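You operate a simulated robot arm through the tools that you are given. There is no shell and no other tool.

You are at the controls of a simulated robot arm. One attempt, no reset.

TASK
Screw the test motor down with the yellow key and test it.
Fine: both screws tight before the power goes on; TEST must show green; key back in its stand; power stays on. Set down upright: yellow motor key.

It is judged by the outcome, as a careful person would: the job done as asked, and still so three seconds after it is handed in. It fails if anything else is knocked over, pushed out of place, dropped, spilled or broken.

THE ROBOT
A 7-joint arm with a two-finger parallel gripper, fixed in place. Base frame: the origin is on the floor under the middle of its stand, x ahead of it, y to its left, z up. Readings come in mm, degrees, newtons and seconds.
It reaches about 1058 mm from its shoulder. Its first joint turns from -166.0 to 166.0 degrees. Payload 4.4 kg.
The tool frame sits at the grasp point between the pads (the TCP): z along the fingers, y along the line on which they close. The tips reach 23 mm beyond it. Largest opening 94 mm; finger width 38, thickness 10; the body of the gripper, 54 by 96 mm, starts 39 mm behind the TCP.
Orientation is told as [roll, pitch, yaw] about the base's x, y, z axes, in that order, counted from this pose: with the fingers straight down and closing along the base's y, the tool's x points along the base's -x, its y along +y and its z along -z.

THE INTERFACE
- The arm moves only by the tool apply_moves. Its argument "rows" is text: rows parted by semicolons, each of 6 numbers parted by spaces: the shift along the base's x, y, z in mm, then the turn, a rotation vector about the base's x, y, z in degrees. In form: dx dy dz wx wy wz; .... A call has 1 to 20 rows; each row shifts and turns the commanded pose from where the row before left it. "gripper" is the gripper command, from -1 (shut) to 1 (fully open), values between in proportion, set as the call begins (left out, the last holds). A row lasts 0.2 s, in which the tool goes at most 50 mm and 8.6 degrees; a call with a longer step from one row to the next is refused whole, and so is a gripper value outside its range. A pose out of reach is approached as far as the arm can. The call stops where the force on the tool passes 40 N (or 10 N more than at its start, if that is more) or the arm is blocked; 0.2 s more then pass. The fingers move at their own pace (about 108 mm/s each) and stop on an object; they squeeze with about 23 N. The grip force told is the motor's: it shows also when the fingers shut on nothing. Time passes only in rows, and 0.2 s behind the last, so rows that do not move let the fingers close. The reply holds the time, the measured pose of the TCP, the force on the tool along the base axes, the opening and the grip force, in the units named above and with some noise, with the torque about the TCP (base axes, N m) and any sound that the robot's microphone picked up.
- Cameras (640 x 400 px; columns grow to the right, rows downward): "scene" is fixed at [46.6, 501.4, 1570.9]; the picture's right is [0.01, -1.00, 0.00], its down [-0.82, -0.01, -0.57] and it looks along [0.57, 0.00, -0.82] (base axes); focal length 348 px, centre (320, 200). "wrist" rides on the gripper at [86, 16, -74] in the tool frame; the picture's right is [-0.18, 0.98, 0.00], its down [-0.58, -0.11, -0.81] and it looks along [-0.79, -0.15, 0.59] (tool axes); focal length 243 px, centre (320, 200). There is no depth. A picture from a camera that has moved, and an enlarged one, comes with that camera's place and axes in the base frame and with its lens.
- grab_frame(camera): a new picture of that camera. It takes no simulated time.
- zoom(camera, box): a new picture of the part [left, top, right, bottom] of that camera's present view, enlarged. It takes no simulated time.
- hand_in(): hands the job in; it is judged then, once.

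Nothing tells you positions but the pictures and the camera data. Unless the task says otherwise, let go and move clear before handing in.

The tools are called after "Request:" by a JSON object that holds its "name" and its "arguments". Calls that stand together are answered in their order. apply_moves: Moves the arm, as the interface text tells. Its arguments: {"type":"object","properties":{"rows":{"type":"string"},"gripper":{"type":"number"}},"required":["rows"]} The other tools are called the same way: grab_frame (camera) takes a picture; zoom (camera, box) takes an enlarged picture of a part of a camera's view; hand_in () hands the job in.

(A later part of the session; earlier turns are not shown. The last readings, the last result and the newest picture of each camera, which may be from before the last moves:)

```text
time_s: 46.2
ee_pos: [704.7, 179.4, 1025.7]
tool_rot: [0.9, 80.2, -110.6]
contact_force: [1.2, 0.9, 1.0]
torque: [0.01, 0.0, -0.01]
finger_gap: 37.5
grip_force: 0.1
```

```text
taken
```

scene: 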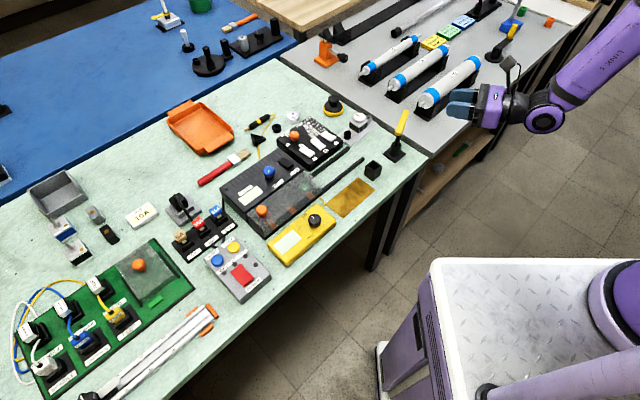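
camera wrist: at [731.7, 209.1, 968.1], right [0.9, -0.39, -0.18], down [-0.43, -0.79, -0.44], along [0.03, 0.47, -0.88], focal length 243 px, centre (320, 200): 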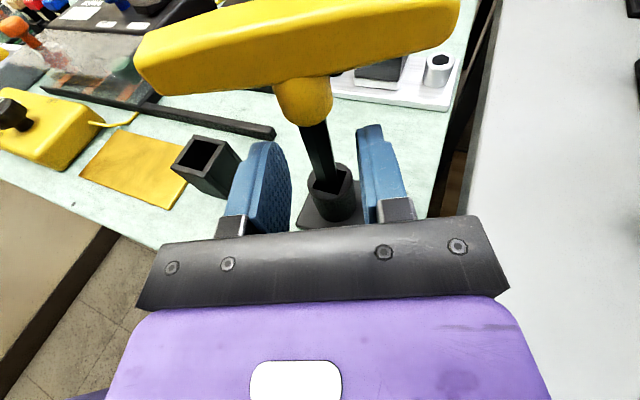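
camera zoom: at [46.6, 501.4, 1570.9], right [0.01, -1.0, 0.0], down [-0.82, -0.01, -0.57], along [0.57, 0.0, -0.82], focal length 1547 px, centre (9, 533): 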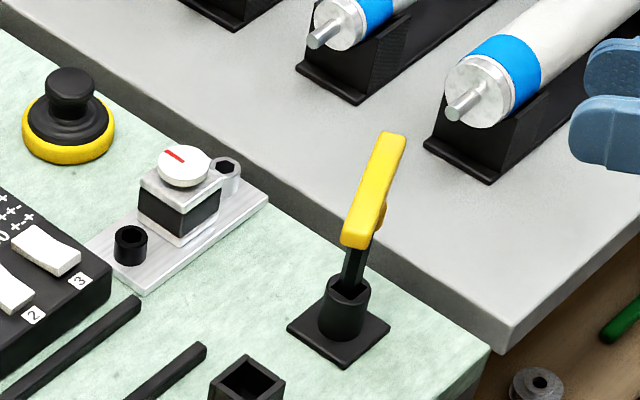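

The key is upright in the stand with its bar at about -18° azimuth. I'll return the tool to fingers-down at this safe position.

Request:
{"name": "apply_moves", "arguments": {"rows": "0 0 5 -7.5 2.8 0;0 0 5 -7.5 2.8 0;0 0 5 -7.5 2.8 0;0 0 5 -7.5 2.8 0;0 0 0 -7.5 2.8 0;0 0 0 -7.5 2.8 0;0 0 0 -7.5 2.8 0;0 0 0 -7.5 2.8 0;0 0 0 -7.5 2.8 0;0 0 0 -7.5 2.8 0;0 0 0 0 0 0"}}

Request:
{"name": "apply_moves", "arguments": {"rows": "0 0 0 0 0 8.4;0 0 0 0 0 8.4;0 0 0 0 0 8.4;0 0 0 0 0 8.4;0 0 0 0 0 8.4;0 0 0 0 0 8.4;0 0 0 0 0 8.4;0 0 0 0 0 8.4;0 0 0 0 0 8.4;0 0 0 0 0 8.4;0 0 0 0 0 8.0;0 0 0 0 0 0"}}

Request:
{"name": "grab_frame", "arguments": {"camera": "wrist"}}

Request:
{"name": "grab_frame", "arguments": {"camera": "scene"}}

```text
time_s: 48.6
ee_pos: [706.2, 179.2, 1045.1]
tool_rot: [1.0, -0.1, -110.5]
contact_force: [0.2, 0.4, 0.1]
torque: [0.0, 0.05, 0.02]
finger_gap: 37.8
grip_force: 0.0
```

```text
time_s: 51.2
ee_pos: [705.8, 180.1, 1044.5]
tool_rot: [0.9, 0.1, -18.4]
contact_force: [0.7, 0.2, 0.6]
torque: [0.02, 0.01, 0.0]
finger_gap: 37.7
grip_force: 0.1
```

```text
taken
camera wrist: at [629.0, 221.9, 1118.5], right [0.48, 0.87, 0.02], down [0.51, -0.3, 0.8], along [0.71, -0.38, -0.6], focal length 243 px, centre (320, 200)
```

wrist: 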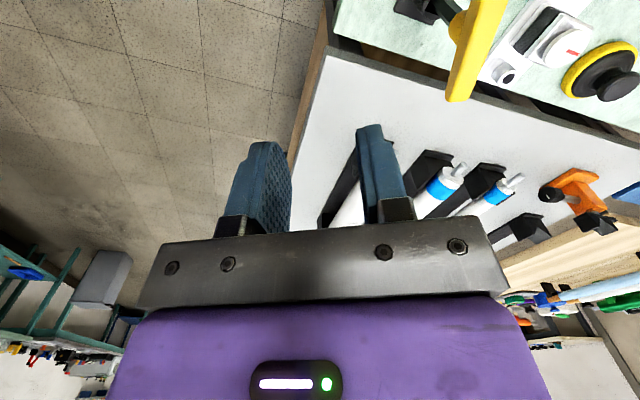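

```text
taken
```

scene: 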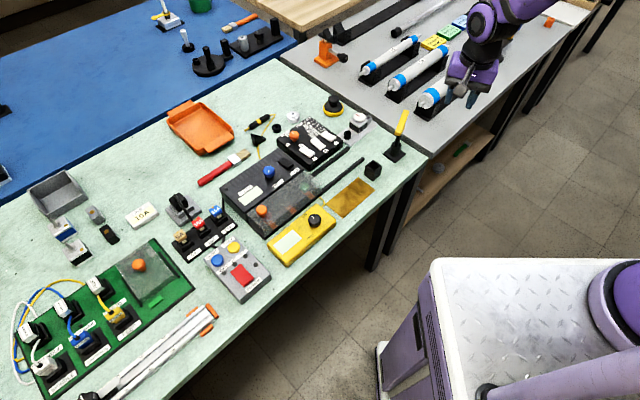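

The tool is fingers-down at -18° yaw. I'll level the small roll error and move above the key.

Request:
{"name": "apply_moves", "arguments": {"rows": "0 0 0 -0.85 0.28 0;12.9 35.6 -18 0 0 0;12.9 35.6 -18 0 0 0;12.9 35.7 -18 0 0 0;0 0 0 0 0 0;0 0 0 0 0 0", "gripper": 0.06}}

Request:
{"name": "grab_frame", "arguments": {"camera": "wrist"}}

Request:
{"name": "zoom", "arguments": {"camera": "wrist", "box": [240, 0, 400, 200]}}

Request:
{"name": "zoom", "arguments": {"camera": "scene", "box": [370, 80, 430, 160]}}

```text
time_s: 52.6
ee_pos: [744.2, 287.7, 990.8]
tool_rot: [0.1, 0.1, -18.4]
contact_force: [1.0, -0.4, 0.0]
torque: [-0.01, 0.03, 0.0]
finger_gap: 49.8
grip_force: 0.1
```

```text
taken
camera wrist: at [667.9, 330.4, 1063.9], right [0.49, 0.87, 0.0], down [0.52, -0.29, 0.81], along [0.7, -0.39, -0.59], focal length 243 px, centre (320, 200)
```

wrist: 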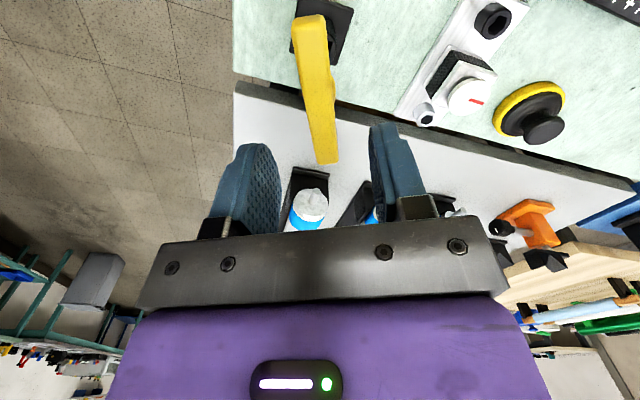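

```text
2.00 times, centred on (320, 100) of wrist
camera zoom: at [667.9, 330.4, 1063.9], right [0.49, 0.87, 0.0], down [0.52, -0.29, 0.81], along [0.7, -0.39, -0.59], focal length 485 px, centre (320, 400)
```

zoom: 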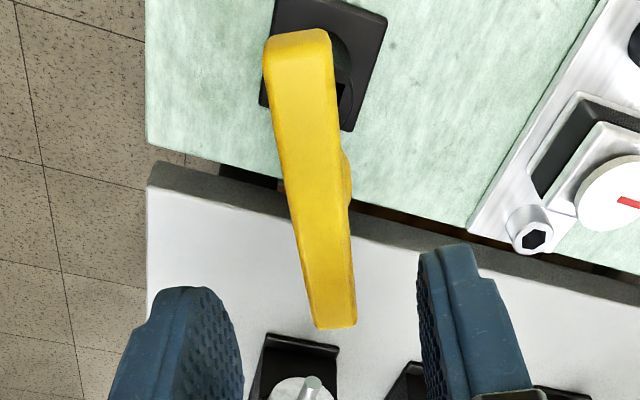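

```text
5.00 times, centred on (400, 120) of scene
camera zoom: at [46.6, 501.4, 1570.9], right [0.01, -1.0, 0.0], down [-0.82, -0.01, -0.57], along [0.57, 0.0, -0.82], focal length 1740 px, centre (-80, 600)
```

zoom: 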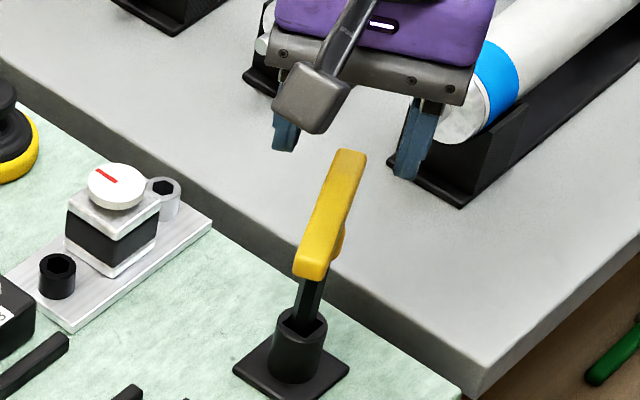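

The bar is laterally centred but rotated about 3.6° from the tool. I'll align the yaw, descend so the pads grip the bar itself, and close.

Request:
{"name": "apply_moves", "arguments": {"rows": "0 0 -15 0 0 -3.6;0 0 -15 0 0 0;0 0 -12 0 0 0;0 0 -10 0 0 0;0 0 0 0 0 0"}}

Request:
{"name": "zoom", "arguments": {"camera": "wrist", "box": [240, 20, 400, 230]}}

Request:
{"name": "zoom", "arguments": {"camera": "scene", "box": [370, 80, 430, 160]}}

```text
time_s: 53.8
ee_pos: [742.6, 287.0, 937.7]
tool_rot: [-0.1, 0.0, -21.9]
contact_force: [0.1, 0.8, 0.1]
torque: [-0.02, -0.02, 0.0]
finger_gap: 50.0
grip_force: 0.0
```

```text
1.90 times, centred on (320, 125) of wrist
camera zoom: at [670.3, 335.2, 1012.1], right [0.54, 0.84, 0.0], down [0.5, -0.32, 0.81], along [0.68, -0.43, -0.59], focal length 462 px, centre (320, 343)
```

zoom: 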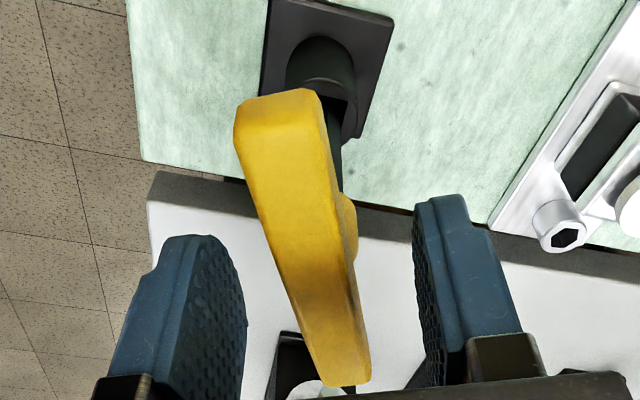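

```text
5.00 times, centred on (400, 120) of scene
camera zoom: at [46.6, 501.4, 1570.9], right [0.01, -1.0, 0.0], down [-0.82, -0.01, -0.57], along [0.57, 0.0, -0.82], focal length 1740 px, centre (-80, 600)
```

zoom: 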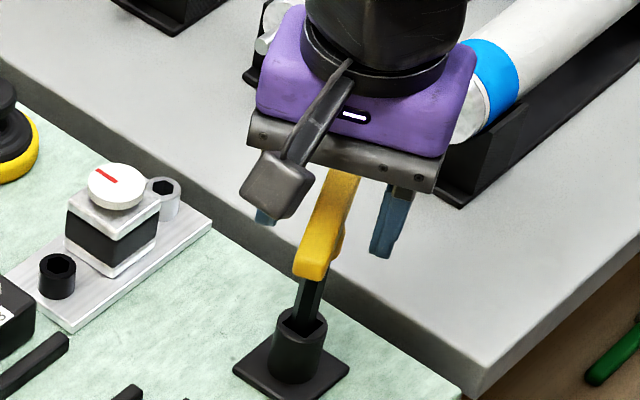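

Request:
{"name": "zoom", "arguments": {"camera": "scene", "box": [380, 110, 412, 150]}}

```text
10.00 times, centred on (396, 130) of scene
camera zoom: at [46.6, 501.4, 1570.9], right [0.01, -1.0, 0.0], down [-0.82, -0.01, -0.57], along [0.57, 0.0, -0.82], focal length 3480 px, centre (-440, 900)
```

zoom: 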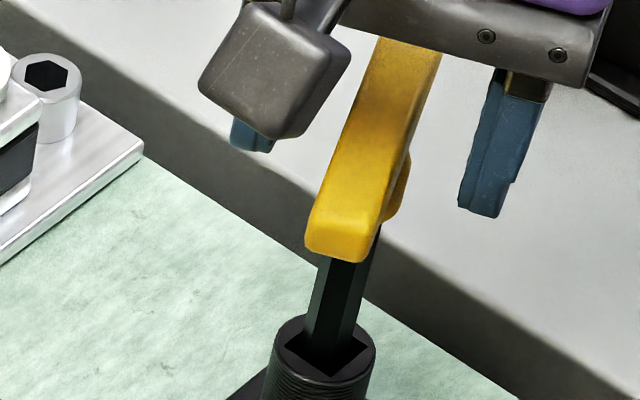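

The key stands vertical. I'll shift 2 mm forward to centre on the key axis and close.

Request:
{"name": "apply_moves", "arguments": {"rows": "2.2 0 0 0 0 0;0 0 0 0 0 0"}}

Request:
{"name": "apply_moves", "arguments": {"rows": "0 0 0 0 0 0;0 0 0 0 0 0;0 0 0 0 0 0;0 0 0 0 0 0", "gripper": -1}}

Request:
{"name": "zoom", "arguments": {"camera": "wrist", "box": [240, 20, 400, 230]}}

Request:
{"name": "zoom", "arguments": {"camera": "scene", "box": [380, 105, 412, 145]}}

```text
time_s: 54.4
ee_pos: [746.4, 287.1, 937.3]
tool_rot: [0.2, 0.1, -22.2]
contact_force: [0.1, 0.0, 0.2]
torque: [0.02, 0.0, 0.01]
finger_gap: 49.9
grip_force: 0.2
```

```text
time_s: 55.4
ee_pos: [745.4, 286.6, 938.1]
tool_rot: [0.1, 0.1, -22.0]
contact_force: [-0.1, 0.8, -0.6]
torque: [0.0, -0.03, -0.01]
finger_gap: 19.5
grip_force: 22.9
```

```text
1.90 times, centred on (320, 125) of wrist
camera zoom: at [672.3, 335.0, 1011.9], right [0.54, 0.84, 0.0], down [0.5, -0.32, 0.81], along [0.68, -0.43, -0.59], focal length 462 px, centre (320, 343)
```

zoom: 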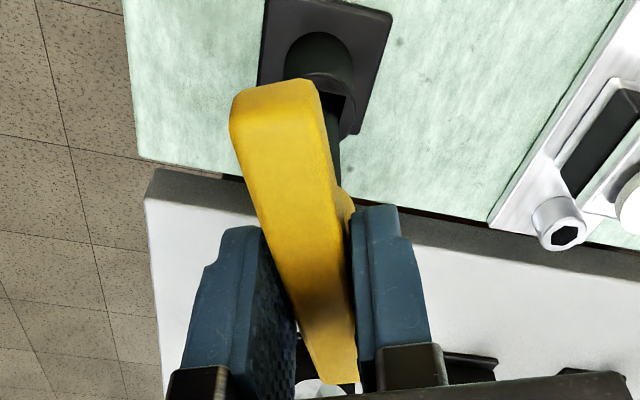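

```text
10.00 times, centred on (396, 125) of scene
camera zoom: at [46.6, 501.4, 1570.9], right [0.01, -1.0, 0.0], down [-0.82, -0.01, -0.57], along [0.57, 0.0, -0.82], focal length 3480 px, centre (-440, 950)
```

zoom: 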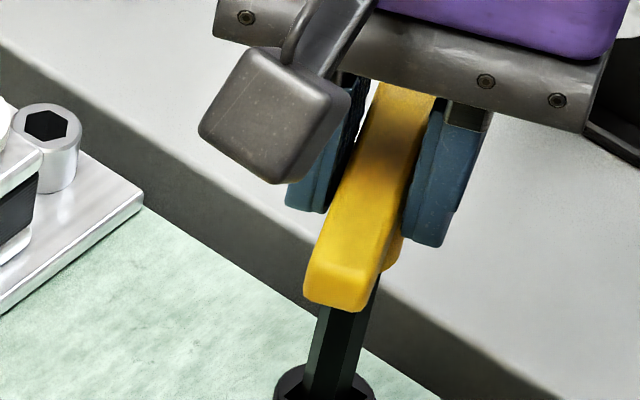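

The bar measures 19.5 mm and is flush. For a more secure hold I'll open slightly, go 11 mm deeper and re-grip.

Request:
{"name": "apply_moves", "arguments": {"rows": "0 0 0 0 0 0;0 0 0 0 0 0", "gripper": -0.3}}

Request:
{"name": "apply_moves", "arguments": {"rows": "0 0 -6 0 0 0;0 0 -6 0 0 0;0 0 0 0 0 0"}}

Request:
{"name": "apply_moves", "arguments": {"rows": "0 0 0 0 0 0;0 0 0 0 0 0;0 0 0 0 0 0;0 0 0 0 0 0", "gripper": -1}}

Request:
{"name": "zoom", "arguments": {"camera": "wrist", "box": [240, 20, 400, 230]}}

Request:
{"name": "zoom", "arguments": {"camera": "scene", "box": [380, 105, 412, 145]}}

```text
time_s: 56.0
ee_pos: [746.3, 287.0, 937.6]
tool_rot: [0.1, 0.1, -22.0]
contact_force: [0.6, -0.8, -0.7]
torque: [0.01, 0.02, -0.03]
finger_gap: 32.8
grip_force: 0.0
```

```text
time_s: 56.8
ee_pos: [747.1, 286.1, 925.4]
tool_rot: [0.2, 0.1, -22.1]
contact_force: [-0.3, -1.1, 1.1]
torque: [0.04, 0.0, 0.0]
finger_gap: 32.9
grip_force: 0.0
```

```text
time_s: 57.8
ee_pos: [746.9, 286.2, 925.3]
tool_rot: [0.1, 0.0, -22.2]
contact_force: [0.0, 0.4, 0.0]
torque: [0.0, -0.02, -0.02]
finger_gap: 19.6
grip_force: 22.6
```

```text
1.90 times, centred on (320, 125) of wrist
camera zoom: at [672.9, 334.6, 999.6], right [0.54, 0.84, 0.0], down [0.5, -0.32, 0.81], along [0.68, -0.43, -0.59], focal length 462 px, centre (320, 343)
```

zoom: 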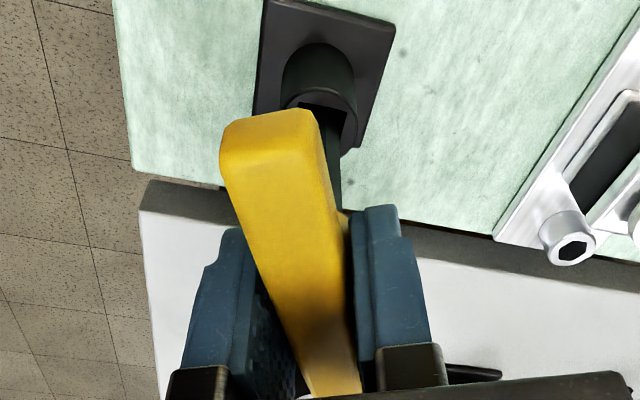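

```text
10.00 times, centred on (396, 125) of scene
camera zoom: at [46.6, 501.4, 1570.9], right [0.01, -1.0, 0.0], down [-0.82, -0.01, -0.57], along [0.57, 0.0, -0.82], focal length 3480 px, centre (-440, 950)
```

zoom: 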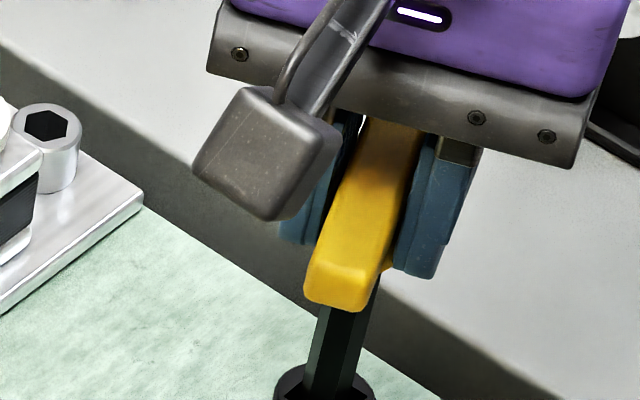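

The grip is secure at 19.6 mm. I'll lift gently out of the stand and check that it holds.

Request:
{"name": "apply_moves", "arguments": {"rows": "0 0 5 0 0 0;0 0 10 0 0 0;0 0 10 0 0 0;0 0 12 0 0 0;0 0 12 0 0 0;0 0 11 0 0 0;0 0 0 0 0 0"}}

Request:
{"name": "zoom", "arguments": {"camera": "scene", "box": [375, 100, 415, 150]}}

Request:
{"name": "zoom", "arguments": {"camera": "wrist", "box": [240, 0, 400, 230]}}

```text
time_s: 59.4
ee_pos: [746.9, 286.9, 987.4]
tool_rot: [0.1, 0.0, -22.0]
contact_force: [0.0, 1.2, -1.8]
torque: [-0.01, -0.04, -0.01]
finger_gap: 19.3
grip_force: 23.3
```

```text
8.00 times, centred on (395, 125) of scene
camera zoom: at [46.6, 501.4, 1570.9], right [0.01, -1.0, 0.0], down [-0.82, -0.01, -0.57], along [0.57, 0.0, -0.82], focal length 2784 px, centre (-280, 800)
```

zoom: 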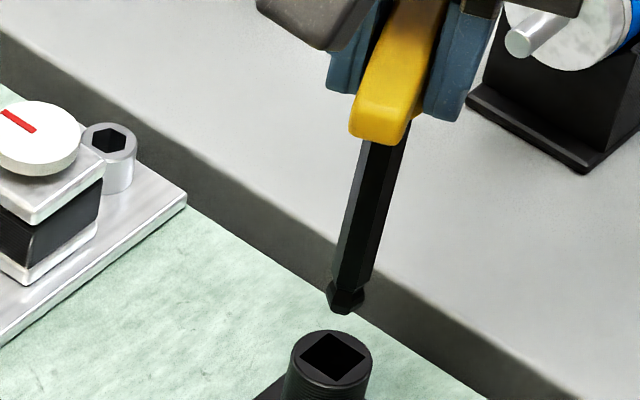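

```text
1.74 times, centred on (320, 115) of wrist
camera zoom: at [672.8, 335.2, 1061.1], right [0.54, 0.84, 0.0], down [0.5, -0.32, 0.81], along [0.68, -0.43, -0.59], focal length 422 px, centre (320, 348)
```

zoom: 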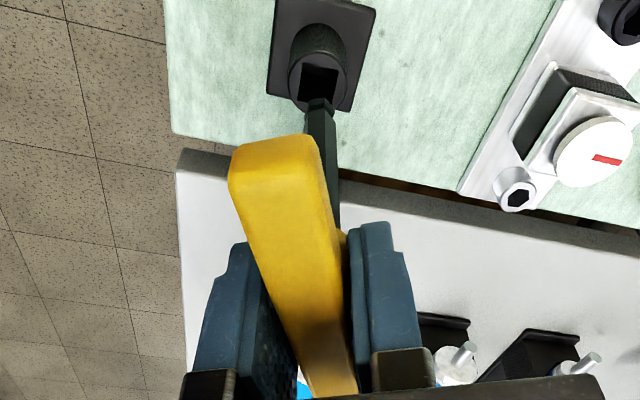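

Request:
{"name": "zoom", "arguments": {"camera": "wrist", "box": [295, 30, 345, 80]}}

Request:
{"name": "zoom", "arguments": {"camera": "scene", "box": [385, 115, 415, 145]}}

```text
8.00 times, centred on (320, 55) of wrist
camera zoom: at [672.8, 335.2, 1061.1], right [0.54, 0.84, 0.0], down [0.5, -0.32, 0.81], along [0.68, -0.43, -0.59], focal length 1941 px, centre (320, 1360)
```

zoom: 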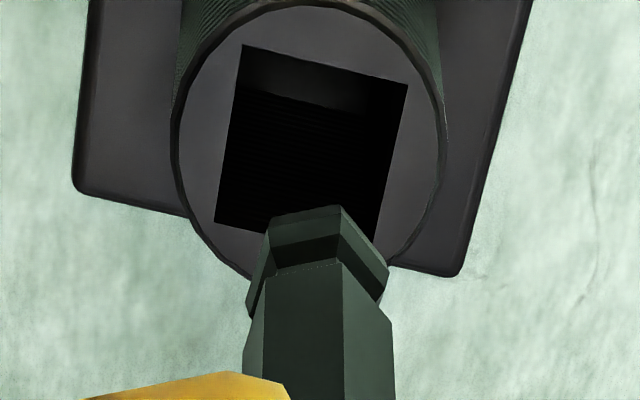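

```text
13.33 times, centred on (400, 130) of scene
camera zoom: at [46.6, 501.4, 1570.9], right [0.01, -1.0, 0.0], down [-0.82, -0.01, -0.57], along [0.57, 0.0, -0.82], focal length 4640 px, centre (-747, 1133)
```

zoom: 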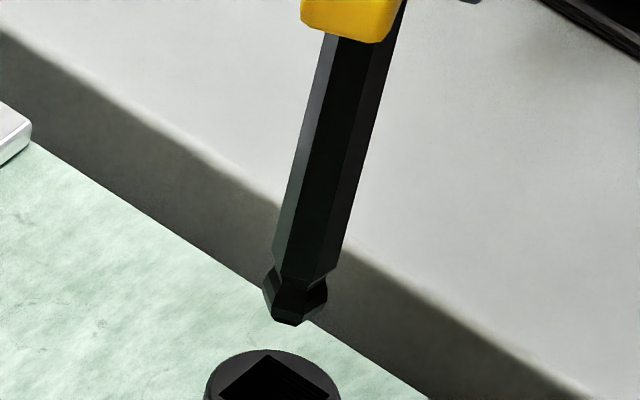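

The key is out and hangs vertical, with the tip about 123 mm below the TCP. The screw's hex should match at tool yaw ≈ +20°. I'll move over the black screw while rotating to that yaw.

Request:
{"name": "apply_moves", "arguments": {"rows": "10 22 0 0 0 7;10 22 0 0 0 7;10 22 0 0 0 7;10 22 0 0 0 7;10 23 0 0 0 7;9.3 23.6 0 0 0 7;0 0 0 0 0 0;0 0 0 0 0 0"}}

Request:
{"name": "grab_frame", "arguments": {"camera": "wrist"}}

Request:
{"name": "zoom", "arguments": {"camera": "wrist", "box": [295, 10, 345, 60]}}

Request:
{"name": "zoom", "arguments": {"camera": "scene", "box": [335, 105, 375, 145]}}

```text
time_s: 61.2
ee_pos: [805.5, 421.7, 988.6]
tool_rot: [0.1, 0.1, 20.0]
contact_force: [0.5, -0.1, -0.8]
torque: [0.01, -0.01, 0.04]
finger_gap: 19.2
grip_force: 23.1
```

```text
taken
camera wrist: at [719.3, 407.6, 1061.4], right [-0.16, 0.99, 0.0], down [0.59, 0.1, 0.8], along [0.79, 0.13, -0.59], focal length 243 px, centre (320, 200)
```

wrist: 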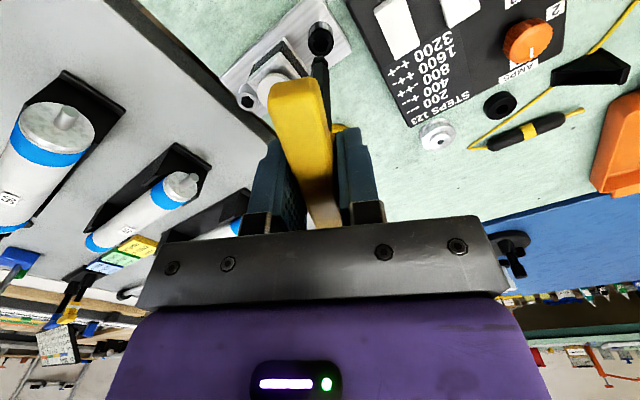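

```text
8.00 times, centred on (320, 35) of wrist
camera zoom: at [719.3, 407.6, 1061.4], right [-0.16, 0.99, 0.0], down [0.59, 0.1, 0.8], along [0.79, 0.13, -0.59], focal length 1941 px, centre (320, 1520)
```

zoom: 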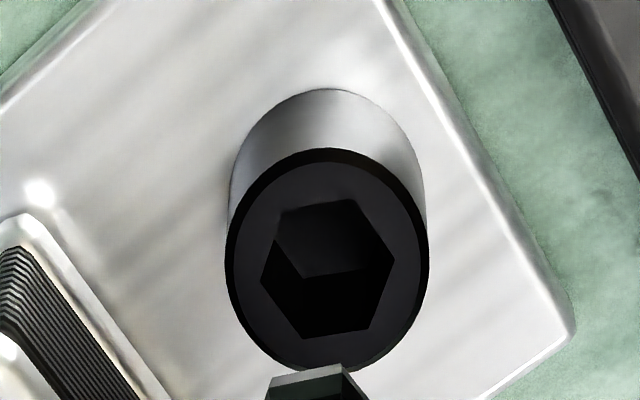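

```text
10.00 times, centred on (355, 125) of scene
camera zoom: at [46.6, 501.4, 1570.9], right [0.01, -1.0, 0.0], down [-0.82, -0.01, -0.57], along [0.57, 0.0, -0.82], focal length 3480 px, centre (-30, 950)
```

zoom: 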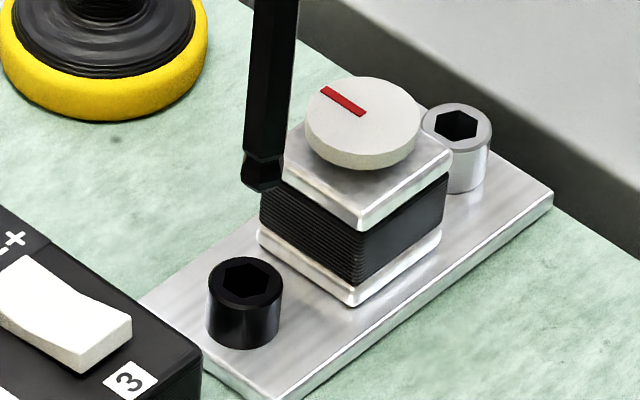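

The hex edges look parallel (within ~2–4°). I'll correct by about (0.9, 1.4) mm and -2°, then lower to just above the screw.

Request:
{"name": "apply_moves", "arguments": {"rows": "0.9 1.4 0 0 0 -2;0 0 -8 0 0 0;0 0 -8 0 0 0;0 0 -8 0 0 0;0 0 -6 0 0 0;0 0 0 0 0 0"}}

Request:
{"name": "zoom", "arguments": {"camera": "wrist", "box": [295, 25, 345, 75]}}

Request:
{"name": "zoom", "arguments": {"camera": "scene", "box": [335, 110, 375, 150]}}

```text
time_s: 62.6
ee_pos: [805.4, 422.9, 957.0]
tool_rot: [0.1, 0.1, 17.9]
contact_force: [0.2, -0.1, -1.0]
torque: [-0.01, -0.03, -0.01]
finger_gap: 19.6
grip_force: 22.6
```

```text
8.00 times, centred on (320, 50) of wrist
camera zoom: at [719.4, 412.2, 1030.3], right [-0.13, 0.99, 0.0], down [0.59, 0.08, 0.81], along [0.8, 0.1, -0.59], focal length 1941 px, centre (320, 1400)
```

zoom: 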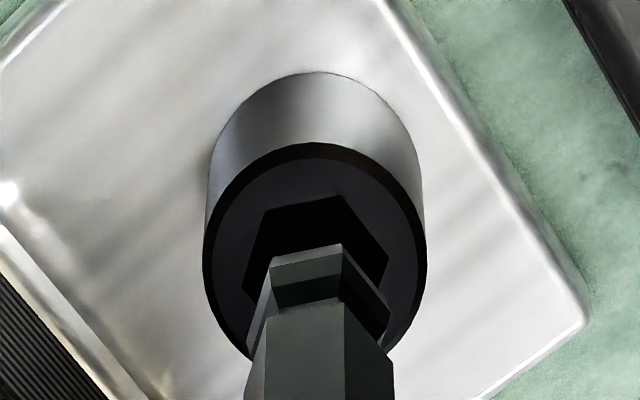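

```text
10.00 times, centred on (355, 130) of scene
camera zoom: at [46.6, 501.4, 1570.9], right [0.01, -1.0, 0.0], down [-0.82, -0.01, -0.57], along [0.57, 0.0, -0.82], focal length 3480 px, centre (-30, 900)
```

zoom: 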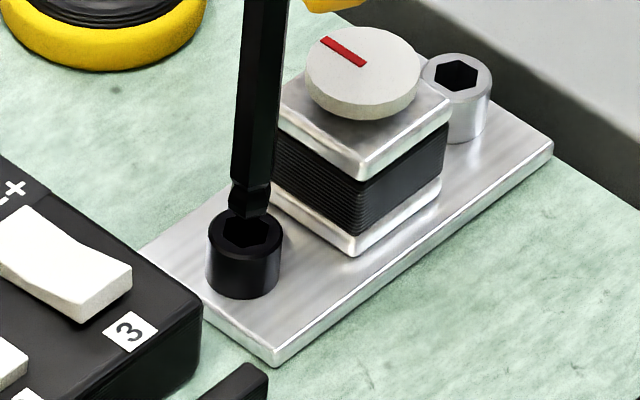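

The key is centred over the black socket with its hex aligned. I'll lower it in small steps while watching the force.

Request:
{"name": "apply_moves", "arguments": {"rows": "0 0 -3 0 0 0;0 0 -3 0 0 0;0 0 -3 0 0 0;0 0 -2 0 0 0;0 0 0 0 0 0"}}

Request:
{"name": "zoom", "arguments": {"camera": "wrist", "box": [295, 25, 345, 75]}}

Request:
{"name": "zoom", "arguments": {"camera": "scene", "box": [335, 110, 375, 150]}}

```text
time_s: 63.8
ee_pos: [806.8, 422.0, 945.3]
tool_rot: [0.1, 0.2, 17.8]
contact_force: [-0.1, -1.3, -1.6]
torque: [-0.01, 0.01, 0.0]
finger_gap: 19.4
grip_force: 22.7
```

```text
8.00 times, centred on (320, 50) of wrist
camera zoom: at [719.7, 411.5, 1019.4], right [-0.13, 0.99, 0.0], down [0.59, 0.08, 0.81], along [0.8, 0.1, -0.59], focal length 1941 px, centre (320, 1400)
```

zoom: 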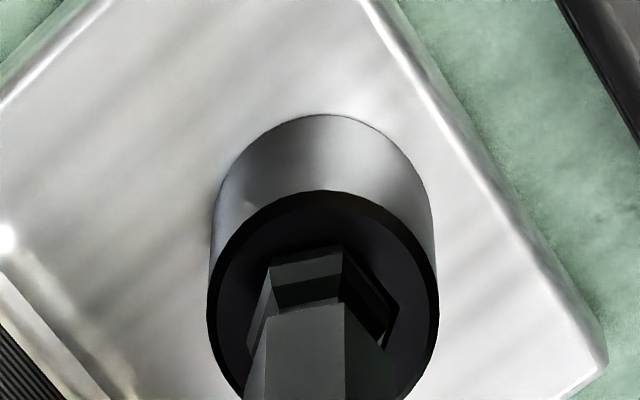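

```text
10.00 times, centred on (355, 130) of scene
camera zoom: at [46.6, 501.4, 1570.9], right [0.01, -1.0, 0.0], down [-0.82, -0.01, -0.57], along [0.57, 0.0, -0.82], focal length 3480 px, centre (-30, 900)
```

zoom: 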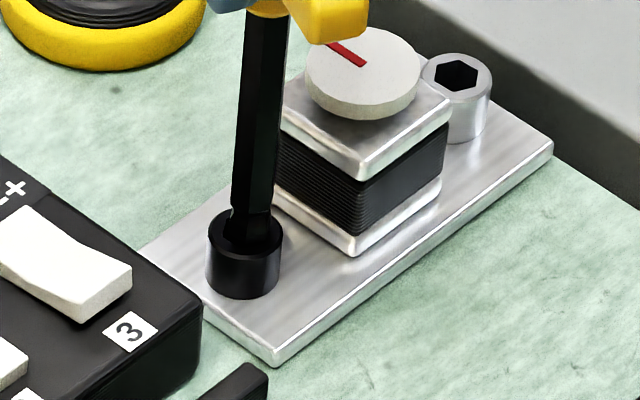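

Request:
{"name": "apply_moves", "arguments": {"rows": "0 0.2 -2 0 0 0;0 0 -2 0 0 0;0 0 0 0 0 0"}}

Request:
{"name": "zoom", "arguments": {"camera": "wrist", "box": [295, 30, 345, 80]}}

Request:
{"name": "zoom", "arguments": {"camera": "scene", "box": [345, 120, 370, 145]}}

```text
time_s: 64.6
ee_pos: [807.6, 422.0, 942.4]
tool_rot: [0.1, 0.0, 18.0]
contact_force: [0.5, 1.3, 0.1]
torque: [0.07, -0.08, 0.0]
finger_gap: 19.3
grip_force: 23.0
```

```text
8.00 times, centred on (320, 55) of wrist
camera zoom: at [720.0, 411.8, 1015.5], right [-0.13, 0.99, 0.0], down [0.59, 0.07, 0.81], along [0.8, 0.1, -0.59], focal length 1941 px, centre (320, 1360)
```

zoom: 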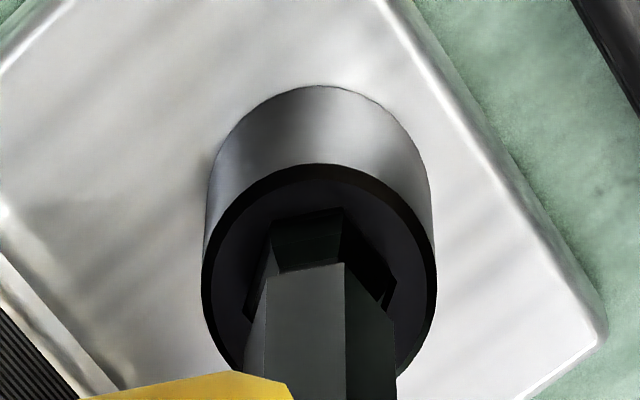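

```text
16.00 times, centred on (358, 132) of scene
camera zoom: at [46.6, 501.4, 1570.9], right [0.01, -1.0, 0.0], down [-0.82, -0.01, -0.57], along [0.57, 0.0, -0.82], focal length 5569 px, centre (-280, 1280)
```

zoom: 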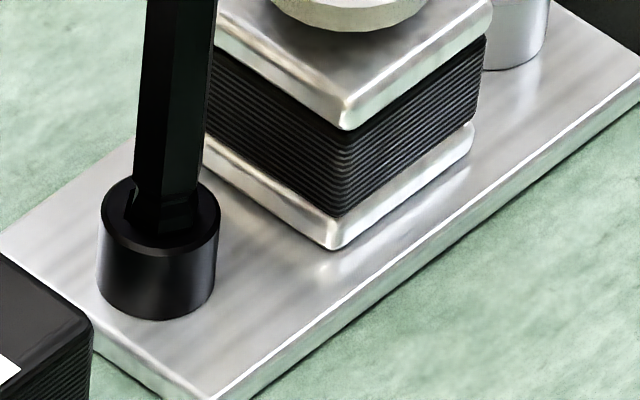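

Request:
{"name": "apply_moves", "arguments": {"rows": "0 0 -2 0 0 0;0 0 -2 0 0 0;0 0 0 0 0 0"}}

Request:
{"name": "zoom", "arguments": {"camera": "scene", "box": [345, 120, 370, 145]}}

```text
time_s: 65.4
ee_pos: [807.3, 421.9, 937.4]
tool_rot: [0.1, 0.0, 17.9]
contact_force: [6.1, 1.6, -1.0]
torque: [0.22, -0.75, 0.03]
finger_gap: 19.7
grip_force: 22.8
```

```text
16.00 times, centred on (358, 132) of scene
camera zoom: at [46.6, 501.4, 1570.9], right [0.01, -1.0, 0.0], down [-0.82, -0.01, -0.57], along [0.57, 0.0, -0.82], focal length 5569 px, centre (-280, 1280)
```

zoom: 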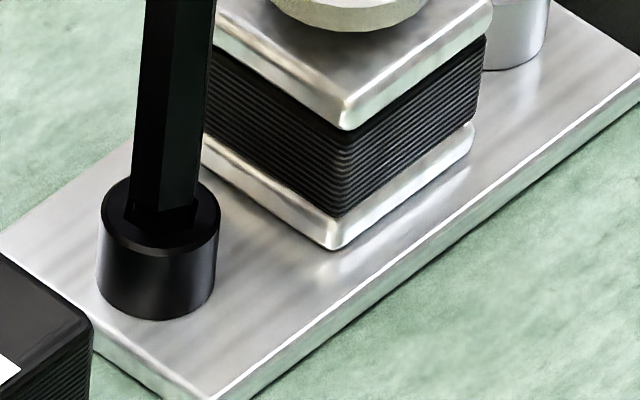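

The tip is inside the socket and touching the -x wall, with about 6 N pushing +x. I'll shift about 1 mm to relieve it, then continue down.

Request:
{"name": "apply_moves", "arguments": {"rows": "0.8 0.2 0 0 0 0;0 0 0 0 0 0"}}

```text
time_s: 66.0
ee_pos: [806.6, 423.7, 937.0]
tool_rot: [0.1, 0.2, 18.0]
contact_force: [2.3, 1.0, -1.2]
torque: [0.01, -0.23, 0.0]
finger_gap: 19.1
grip_force: 23.2
```

Request:
{"name": "apply_moves", "arguments": {"rows": "0.5 0.1 -1 0 0 0;0 0 -1.5 0 0 0;0 0 0 0 0 0"}}

Request:
{"name": "zoom", "arguments": {"camera": "scene", "box": [345, 120, 370, 145]}}

Request:
{"name": "zoom", "arguments": {"camera": "wrist", "box": [295, 30, 345, 80]}}

```text
time_s: 66.8
ee_pos: [808.4, 423.6, 934.3]
tool_rot: [0.1, 0.1, 18.0]
contact_force: [-1.0, -0.4, -0.1]
torque: [0.0, 0.05, 0.02]
finger_gap: 19.2
grip_force: 23.1
```

```text
16.00 times, centred on (358, 132) of scene
camera zoom: at [46.6, 501.4, 1570.9], right [0.01, -1.0, 0.0], down [-0.82, -0.01, -0.57], along [0.57, 0.0, -0.82], focal length 5569 px, centre (-280, 1280)
```

zoom: 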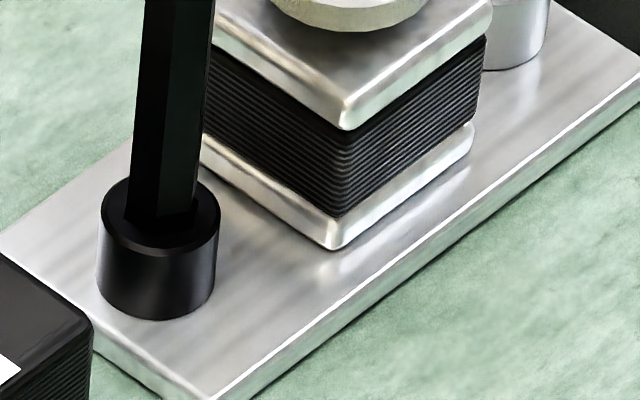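

```text
8.00 times, centred on (320, 55) of wrist
camera zoom: at [721.1, 411.9, 1008.1], right [-0.13, 0.99, 0.0], down [0.59, 0.08, 0.8], along [0.8, 0.1, -0.59], focal length 1941 px, centre (320, 1360)
```

zoom: 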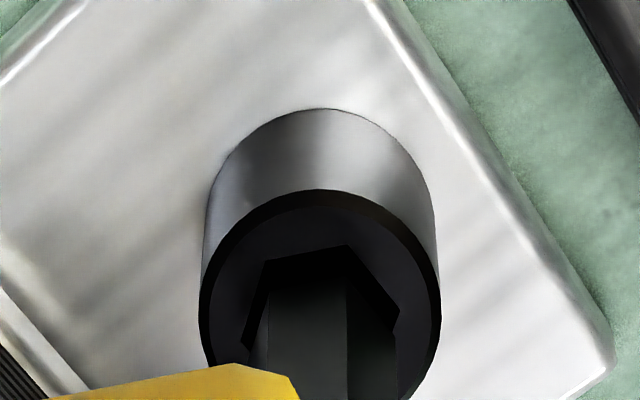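

The shaft is clearly seated in the hex with edges parallel. I'll lower to find the bottom.

Request:
{"name": "apply_moves", "arguments": {"rows": "0 0 -1 0 0 0;0 0 -1 0 0 0;0 0 0 0 0 0"}}

```text
time_s: 67.6
ee_pos: [808.1, 423.9, 933.2]
tool_rot: [0.1, 0.1, 17.9]
contact_force: [0.0, 0.5, -0.4]
torque: [-0.03, -0.03, 0.0]
finger_gap: 19.4
grip_force: 23.0
```

Key seated with no side load. Now I'll turn clockwise in small increments and watch torque and sound.

Request:
{"name": "apply_moves", "arguments": {"rows": "0 0 0 0 0 -4;0 0 0 0 0 -4;0 0 0 0 0 -4;0 0 0 0 0 0"}}

Request:
{"name": "zoom", "arguments": {"camera": "scene", "box": [335, 100, 375, 145]}}

```text
time_s: 68.6
ee_pos: [807.7, 423.7, 931.7]
tool_rot: [0.1, 0.2, 5.9]
contact_force: [-0.1, -1.6, -1.1]
torque: [-0.24, 0.03, -0.02]
finger_gap: 19.6
grip_force: 22.8
```

```text
8.89 times, centred on (355, 122) of scene
camera zoom: at [46.6, 501.4, 1570.9], right [0.01, -1.0, 0.0], down [-0.82, -0.01, -0.57], along [0.57, 0.0, -0.82], focal length 3094 px, centre (9, 889)
```

zoom: 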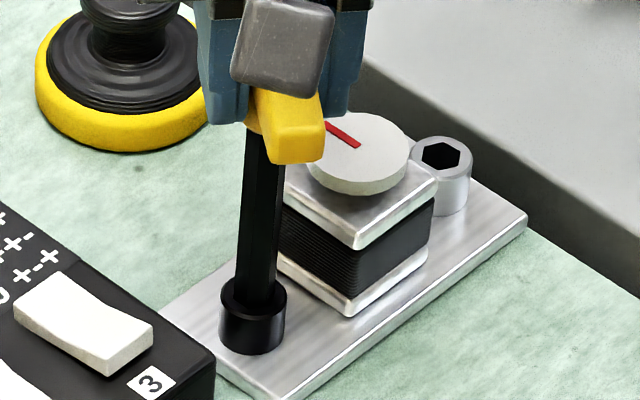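

Very little resistance so far, so the screw is loose. I'll continue turning clockwise.

Request:
{"name": "apply_moves", "arguments": {"rows": "0 0 0 0 0 -5;0 0 0 0 0 -5;0 0 0 0 0 -5;0 0 0 0 0 -5;0 0 0 0 0 0"}}

Request:
{"name": "zoom", "arguments": {"camera": "wrist", "box": [280, 20, 360, 100]}}

```text
time_s: 69.8
ee_pos: [808.1, 423.9, 932.4]
tool_rot: [-0.1, 0.2, -14.1]
contact_force: [-4.2, -0.1, -3.9]
torque: [0.03, 0.55, 0.01]
finger_gap: 19.3
grip_force: 23.7
```

```text
5.00 times, centred on (320, 60) of wrist
camera zoom: at [728.3, 460.6, 1006.2], right [0.42, 0.91, 0.0], down [0.54, -0.25, 0.8], along [0.73, -0.34, -0.59], focal length 1213 px, centre (320, 900)
```

zoom: 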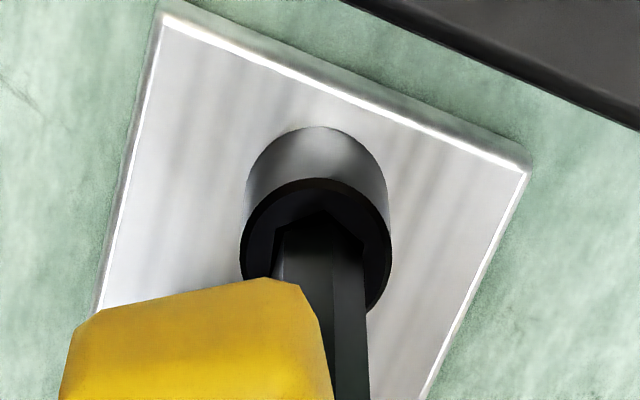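

Request:
{"name": "zoom", "arguments": {"camera": "wrist", "box": [300, 30, 340, 70]}}

```text
10.00 times, centred on (320, 50) of wrist
camera zoom: at [728.3, 460.6, 1006.2], right [0.42, 0.91, 0.0], down [0.54, -0.25, 0.8], along [0.73, -0.34, -0.59], focal length 2426 px, centre (320, 1700)
```

zoom: 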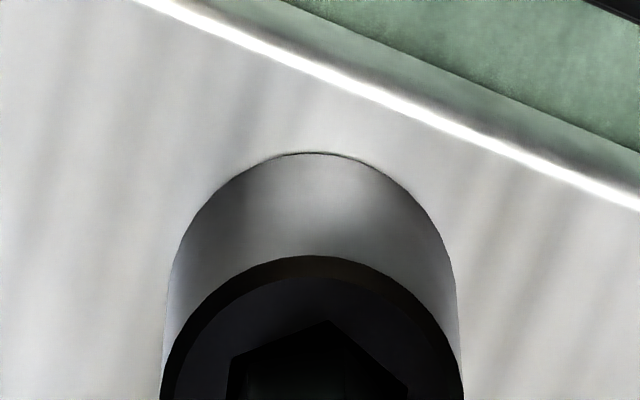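

The screw is following the key: it has turned about 23° and the key has taken up its play. I'll relieve the side load slightly and keep turning clockwise.

Request:
{"name": "apply_moves", "arguments": {"rows": "-0.6 0 0 0 0 -5;0 0 0 0 0 -5;0 0 0 0 0 -5;0 0 0 0 0 -5;0 0 0 0 0 0"}}

```text
time_s: 71.0
ee_pos: [806.3, 423.5, 933.7]
tool_rot: [0.1, 0.1, -34.1]
contact_force: [2.4, -3.1, -5.5]
torque: [-0.34, -0.27, 0.0]
finger_gap: 19.4
grip_force: 23.4
```

Request:
{"name": "apply_moves", "arguments": {"rows": "0.3 -0.4 -1 0 0 -5;0 0 0 0 0 -5;0 0 0 0 0 -5;0 0 0 0 0 -5;0 0 0 0 0 0"}}

Request:
{"name": "zoom", "arguments": {"camera": "scene", "box": [335, 100, 375, 145]}}

Request:
{"name": "zoom", "arguments": {"camera": "wrist", "box": [280, 20, 360, 100]}}

```text
time_s: 72.2
ee_pos: [807.8, 422.1, 932.5]
tool_rot: [0.1, 0.1, -54.1]
contact_force: [1.1, 1.4, 3.2]
torque: [0.22, -0.11, 0.04]
finger_gap: 19.4
grip_force: 23.0
```

```text
8.89 times, centred on (355, 122) of scene
camera zoom: at [46.6, 501.4, 1570.9], right [0.01, -1.0, 0.0], down [-0.82, -0.01, -0.57], along [0.57, 0.0, -0.82], focal length 3094 px, centre (9, 889)
```

zoom: 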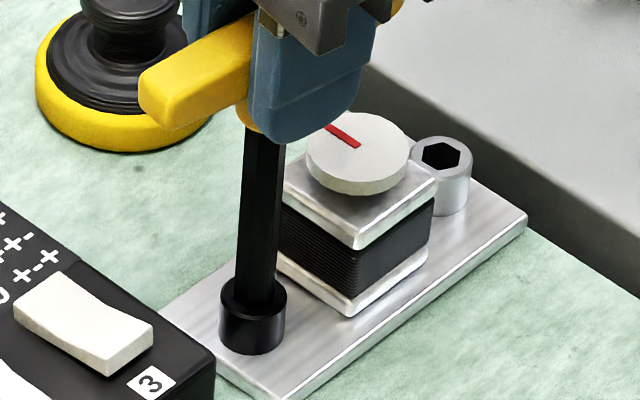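

```text
5.00 times, centred on (320, 60) of wrist
camera zoom: at [770.3, 502.8, 1006.3], right [0.9, 0.43, 0.0], down [0.25, -0.54, 0.8], along [0.34, -0.73, -0.59], focal length 1213 px, centre (320, 900)
```

zoom: 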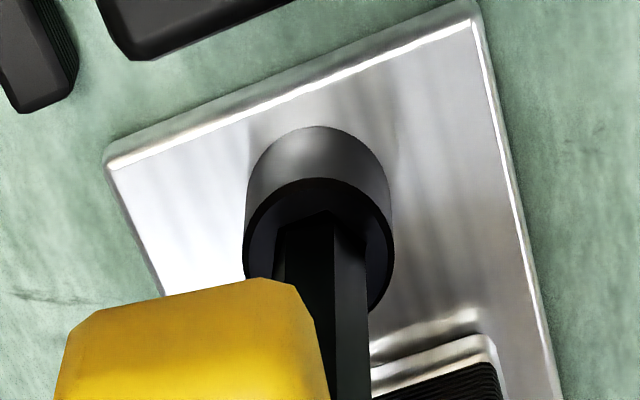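

The screw keeps following the key with no tightening torque yet, so I'll continue clockwise.

Request:
{"name": "apply_moves", "arguments": {"rows": "0 0 0 0 0 -6;0 0 0 0 0 -6;0 0 0 0 0 -6;0 0 0 0 0 -6;0 0 0 0 0 0"}}

Request:
{"name": "zoom", "arguments": {"camera": "wrist", "box": [280, 20, 360, 100]}}

```text
time_s: 73.4
ee_pos: [805.9, 423.3, 932.5]
tool_rot: [0.1, 0.0, -78.0]
contact_force: [1.1, 0.0, 4.1]
torque: [0.2, 0.05, 0.95]
finger_gap: 24.0
grip_force: 22.7
```

```text
5.00 times, centred on (320, 60) of wrist
camera zoom: at [805.7, 510.9, 1005.8], right [1.0, 0.02, 0.0], down [0.01, -0.59, 0.8], along [0.02, -0.8, -0.59], focal length 1213 px, centre (320, 900)
```

zoom: 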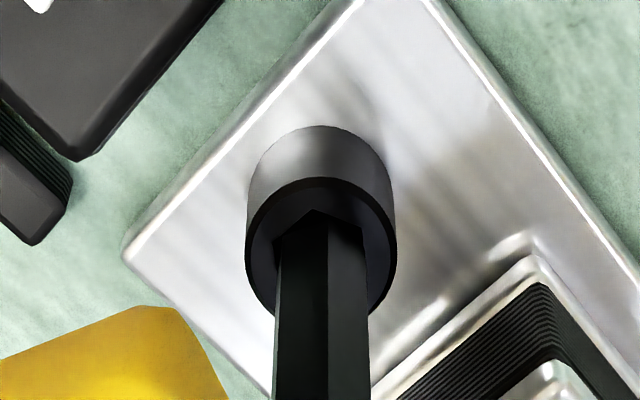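

Torque has risen to about 0.95 N·m and the bar has begun to twist between the fingers (24 mm gap), so the screw is resisting. I'll zoom in before applying more.

Request:
{"name": "zoom", "arguments": {"camera": "wrist", "box": [300, 30, 340, 70]}}

Request:
{"name": "grab_frame", "arguments": {"camera": "wrist"}}

Request:
{"name": "zoom", "arguments": {"camera": "scene", "box": [325, 90, 385, 145]}}

```text
10.00 times, centred on (320, 50) of wrist
camera zoom: at [805.7, 510.9, 1005.8], right [1.0, 0.02, 0.0], down [0.01, -0.59, 0.8], along [0.02, -0.8, -0.59], focal length 2426 px, centre (320, 1700)
```

zoom: 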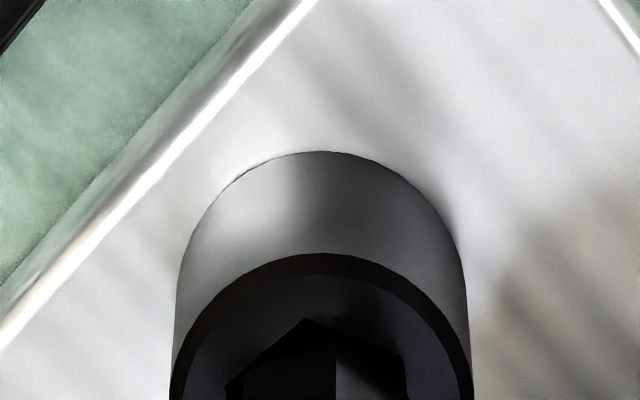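

```text
taken
camera wrist: at [805.7, 510.9, 1005.8], right [1.0, 0.02, 0.0], down [0.01, -0.59, 0.8], along [0.02, -0.8, -0.59], focal length 243 px, centre (320, 200)
```

wrist: 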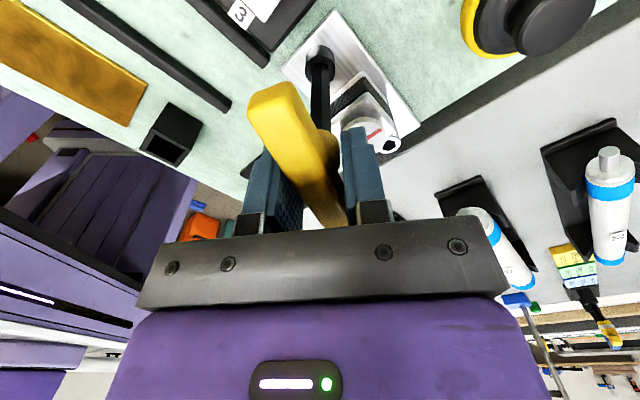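

```text
7.27 times, centred on (355, 118) of scene
camera zoom: at [46.6, 501.4, 1570.9], right [0.01, -1.0, 0.0], down [-0.82, -0.01, -0.57], along [0.57, 0.0, -0.82], focal length 2531 px, centre (66, 800)
```

zoom: 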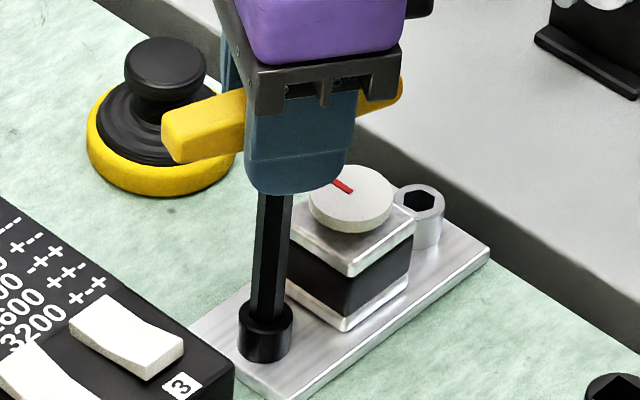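

Request:
{"name": "apply_moves", "arguments": {"rows": "0 0 0 0 0 -3;0 0 0 0 0 -3;0 0 0 0 0 0"}}

Request:
{"name": "zoom", "arguments": {"camera": "wrist", "box": [300, 30, 340, 70]}}

```text
time_s: 74.2
ee_pos: [807.4, 422.9, 932.8]
tool_rot: [-0.1, 0.1, -84.1]
contact_force: [-0.1, 0.5, 0.0]
torque: [0.3, 0.09, 1.01]
finger_gap: 25.0
grip_force: 23.8
```

```text
10.00 times, centred on (320, 50) of wrist
camera zoom: at [814.9, 510.7, 1005.7], right [1.0, -0.08, 0.0], down [-0.05, -0.59, 0.81], along [-0.07, -0.8, -0.59], focal length 2426 px, centre (320, 1700)
```

zoom: 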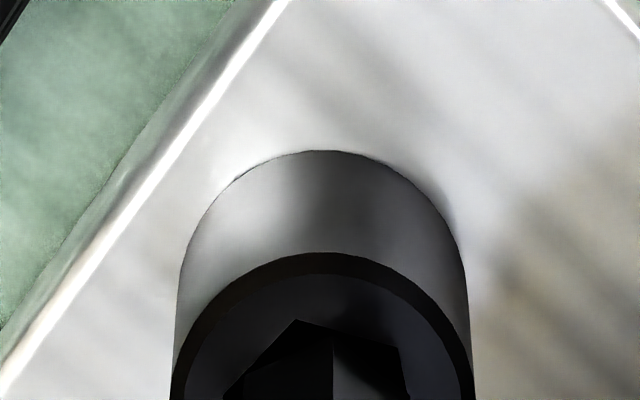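

The screw has stopped: the socket no longer moves and torque holds at about 1 N·m, so the black screw is tight. I'll rotate back just enough to re-seat the bar in the fingers without turning the screw.

Request:
{"name": "apply_moves", "arguments": {"rows": "0 0 0 0 0 4;0 0 0 0 0 4;0 0 0 0 0 4;0 0 0 0 0 0"}}

Request:
{"name": "zoom", "arguments": {"camera": "wrist", "box": [300, 30, 340, 70]}}

Request:
{"name": "grab_frame", "arguments": {"camera": "wrist"}}

```text
time_s: 75.2
ee_pos: [807.0, 423.1, 932.0]
tool_rot: [0.1, 0.1, -71.9]
contact_force: [-1.4, -1.7, -1.5]
torque: [0.14, 0.22, 0.41]
finger_gap: 19.4
grip_force: 23.3
```

```text
10.00 times, centred on (320, 50) of wrist
camera zoom: at [796.7, 510.5, 1005.8], right [0.99, 0.13, 0.0], down [0.08, -0.59, 0.81], along [0.1, -0.8, -0.59], focal length 2426 px, centre (320, 1700)
```

zoom: 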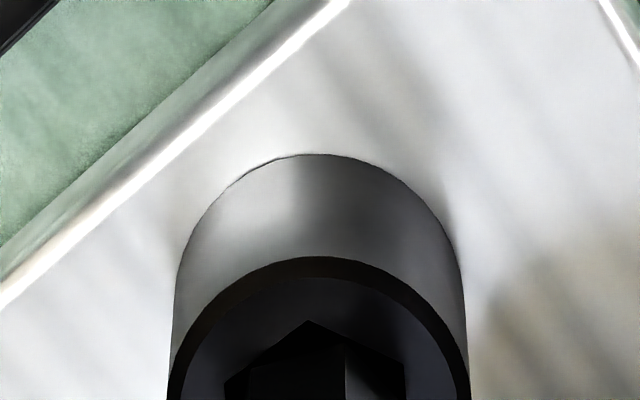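

```text
taken
camera wrist: at [796.7, 510.5, 1005.8], right [0.99, 0.13, 0.0], down [0.08, -0.59, 0.81], along [0.1, -0.8, -0.59], focal length 243 px, centre (320, 200)
```

wrist: 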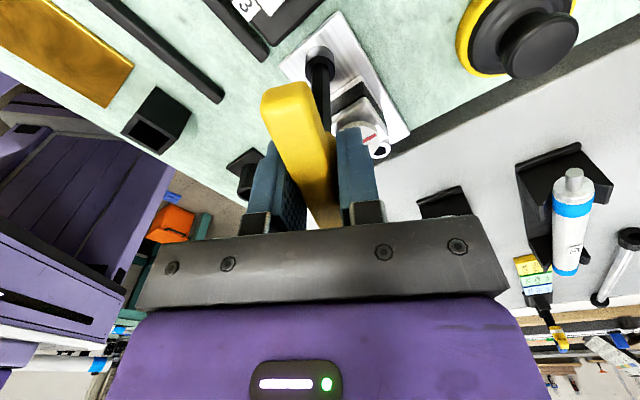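

The bar is flush again. I'll back off a few degrees more to unload the key inside its play before lifting.

Request:
{"name": "apply_moves", "arguments": {"rows": "0 0 0 0 0 3;0 0 0 0 0 2;0 0 0 0 0 0"}}

Request:
{"name": "zoom", "arguments": {"camera": "wrist", "box": [300, 30, 340, 70]}}

```text
time_s: 76.0
ee_pos: [808.3, 423.8, 931.6]
tool_rot: [0.2, 0.1, -67.1]
contact_force: [-2.1, -1.1, 1.7]
torque: [-0.03, 0.12, 0.15]
finger_gap: 19.4
grip_force: 22.8
```

```text
10.00 times, centred on (320, 50) of wrist
camera zoom: at [789.1, 509.2, 1005.8], right [0.98, 0.21, 0.0], down [0.13, -0.58, 0.81], along [0.17, -0.79, -0.59], focal length 2426 px, centre (320, 1700)
```

zoom: 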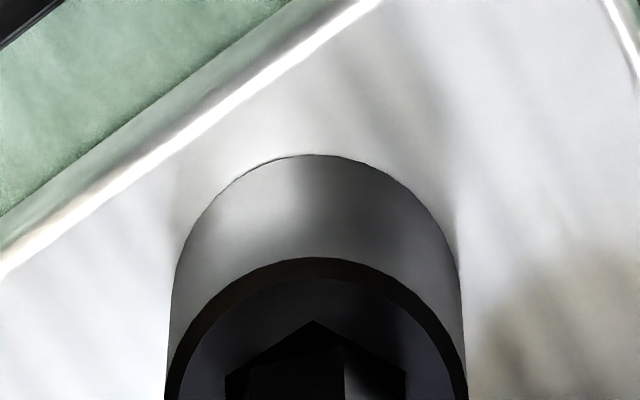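

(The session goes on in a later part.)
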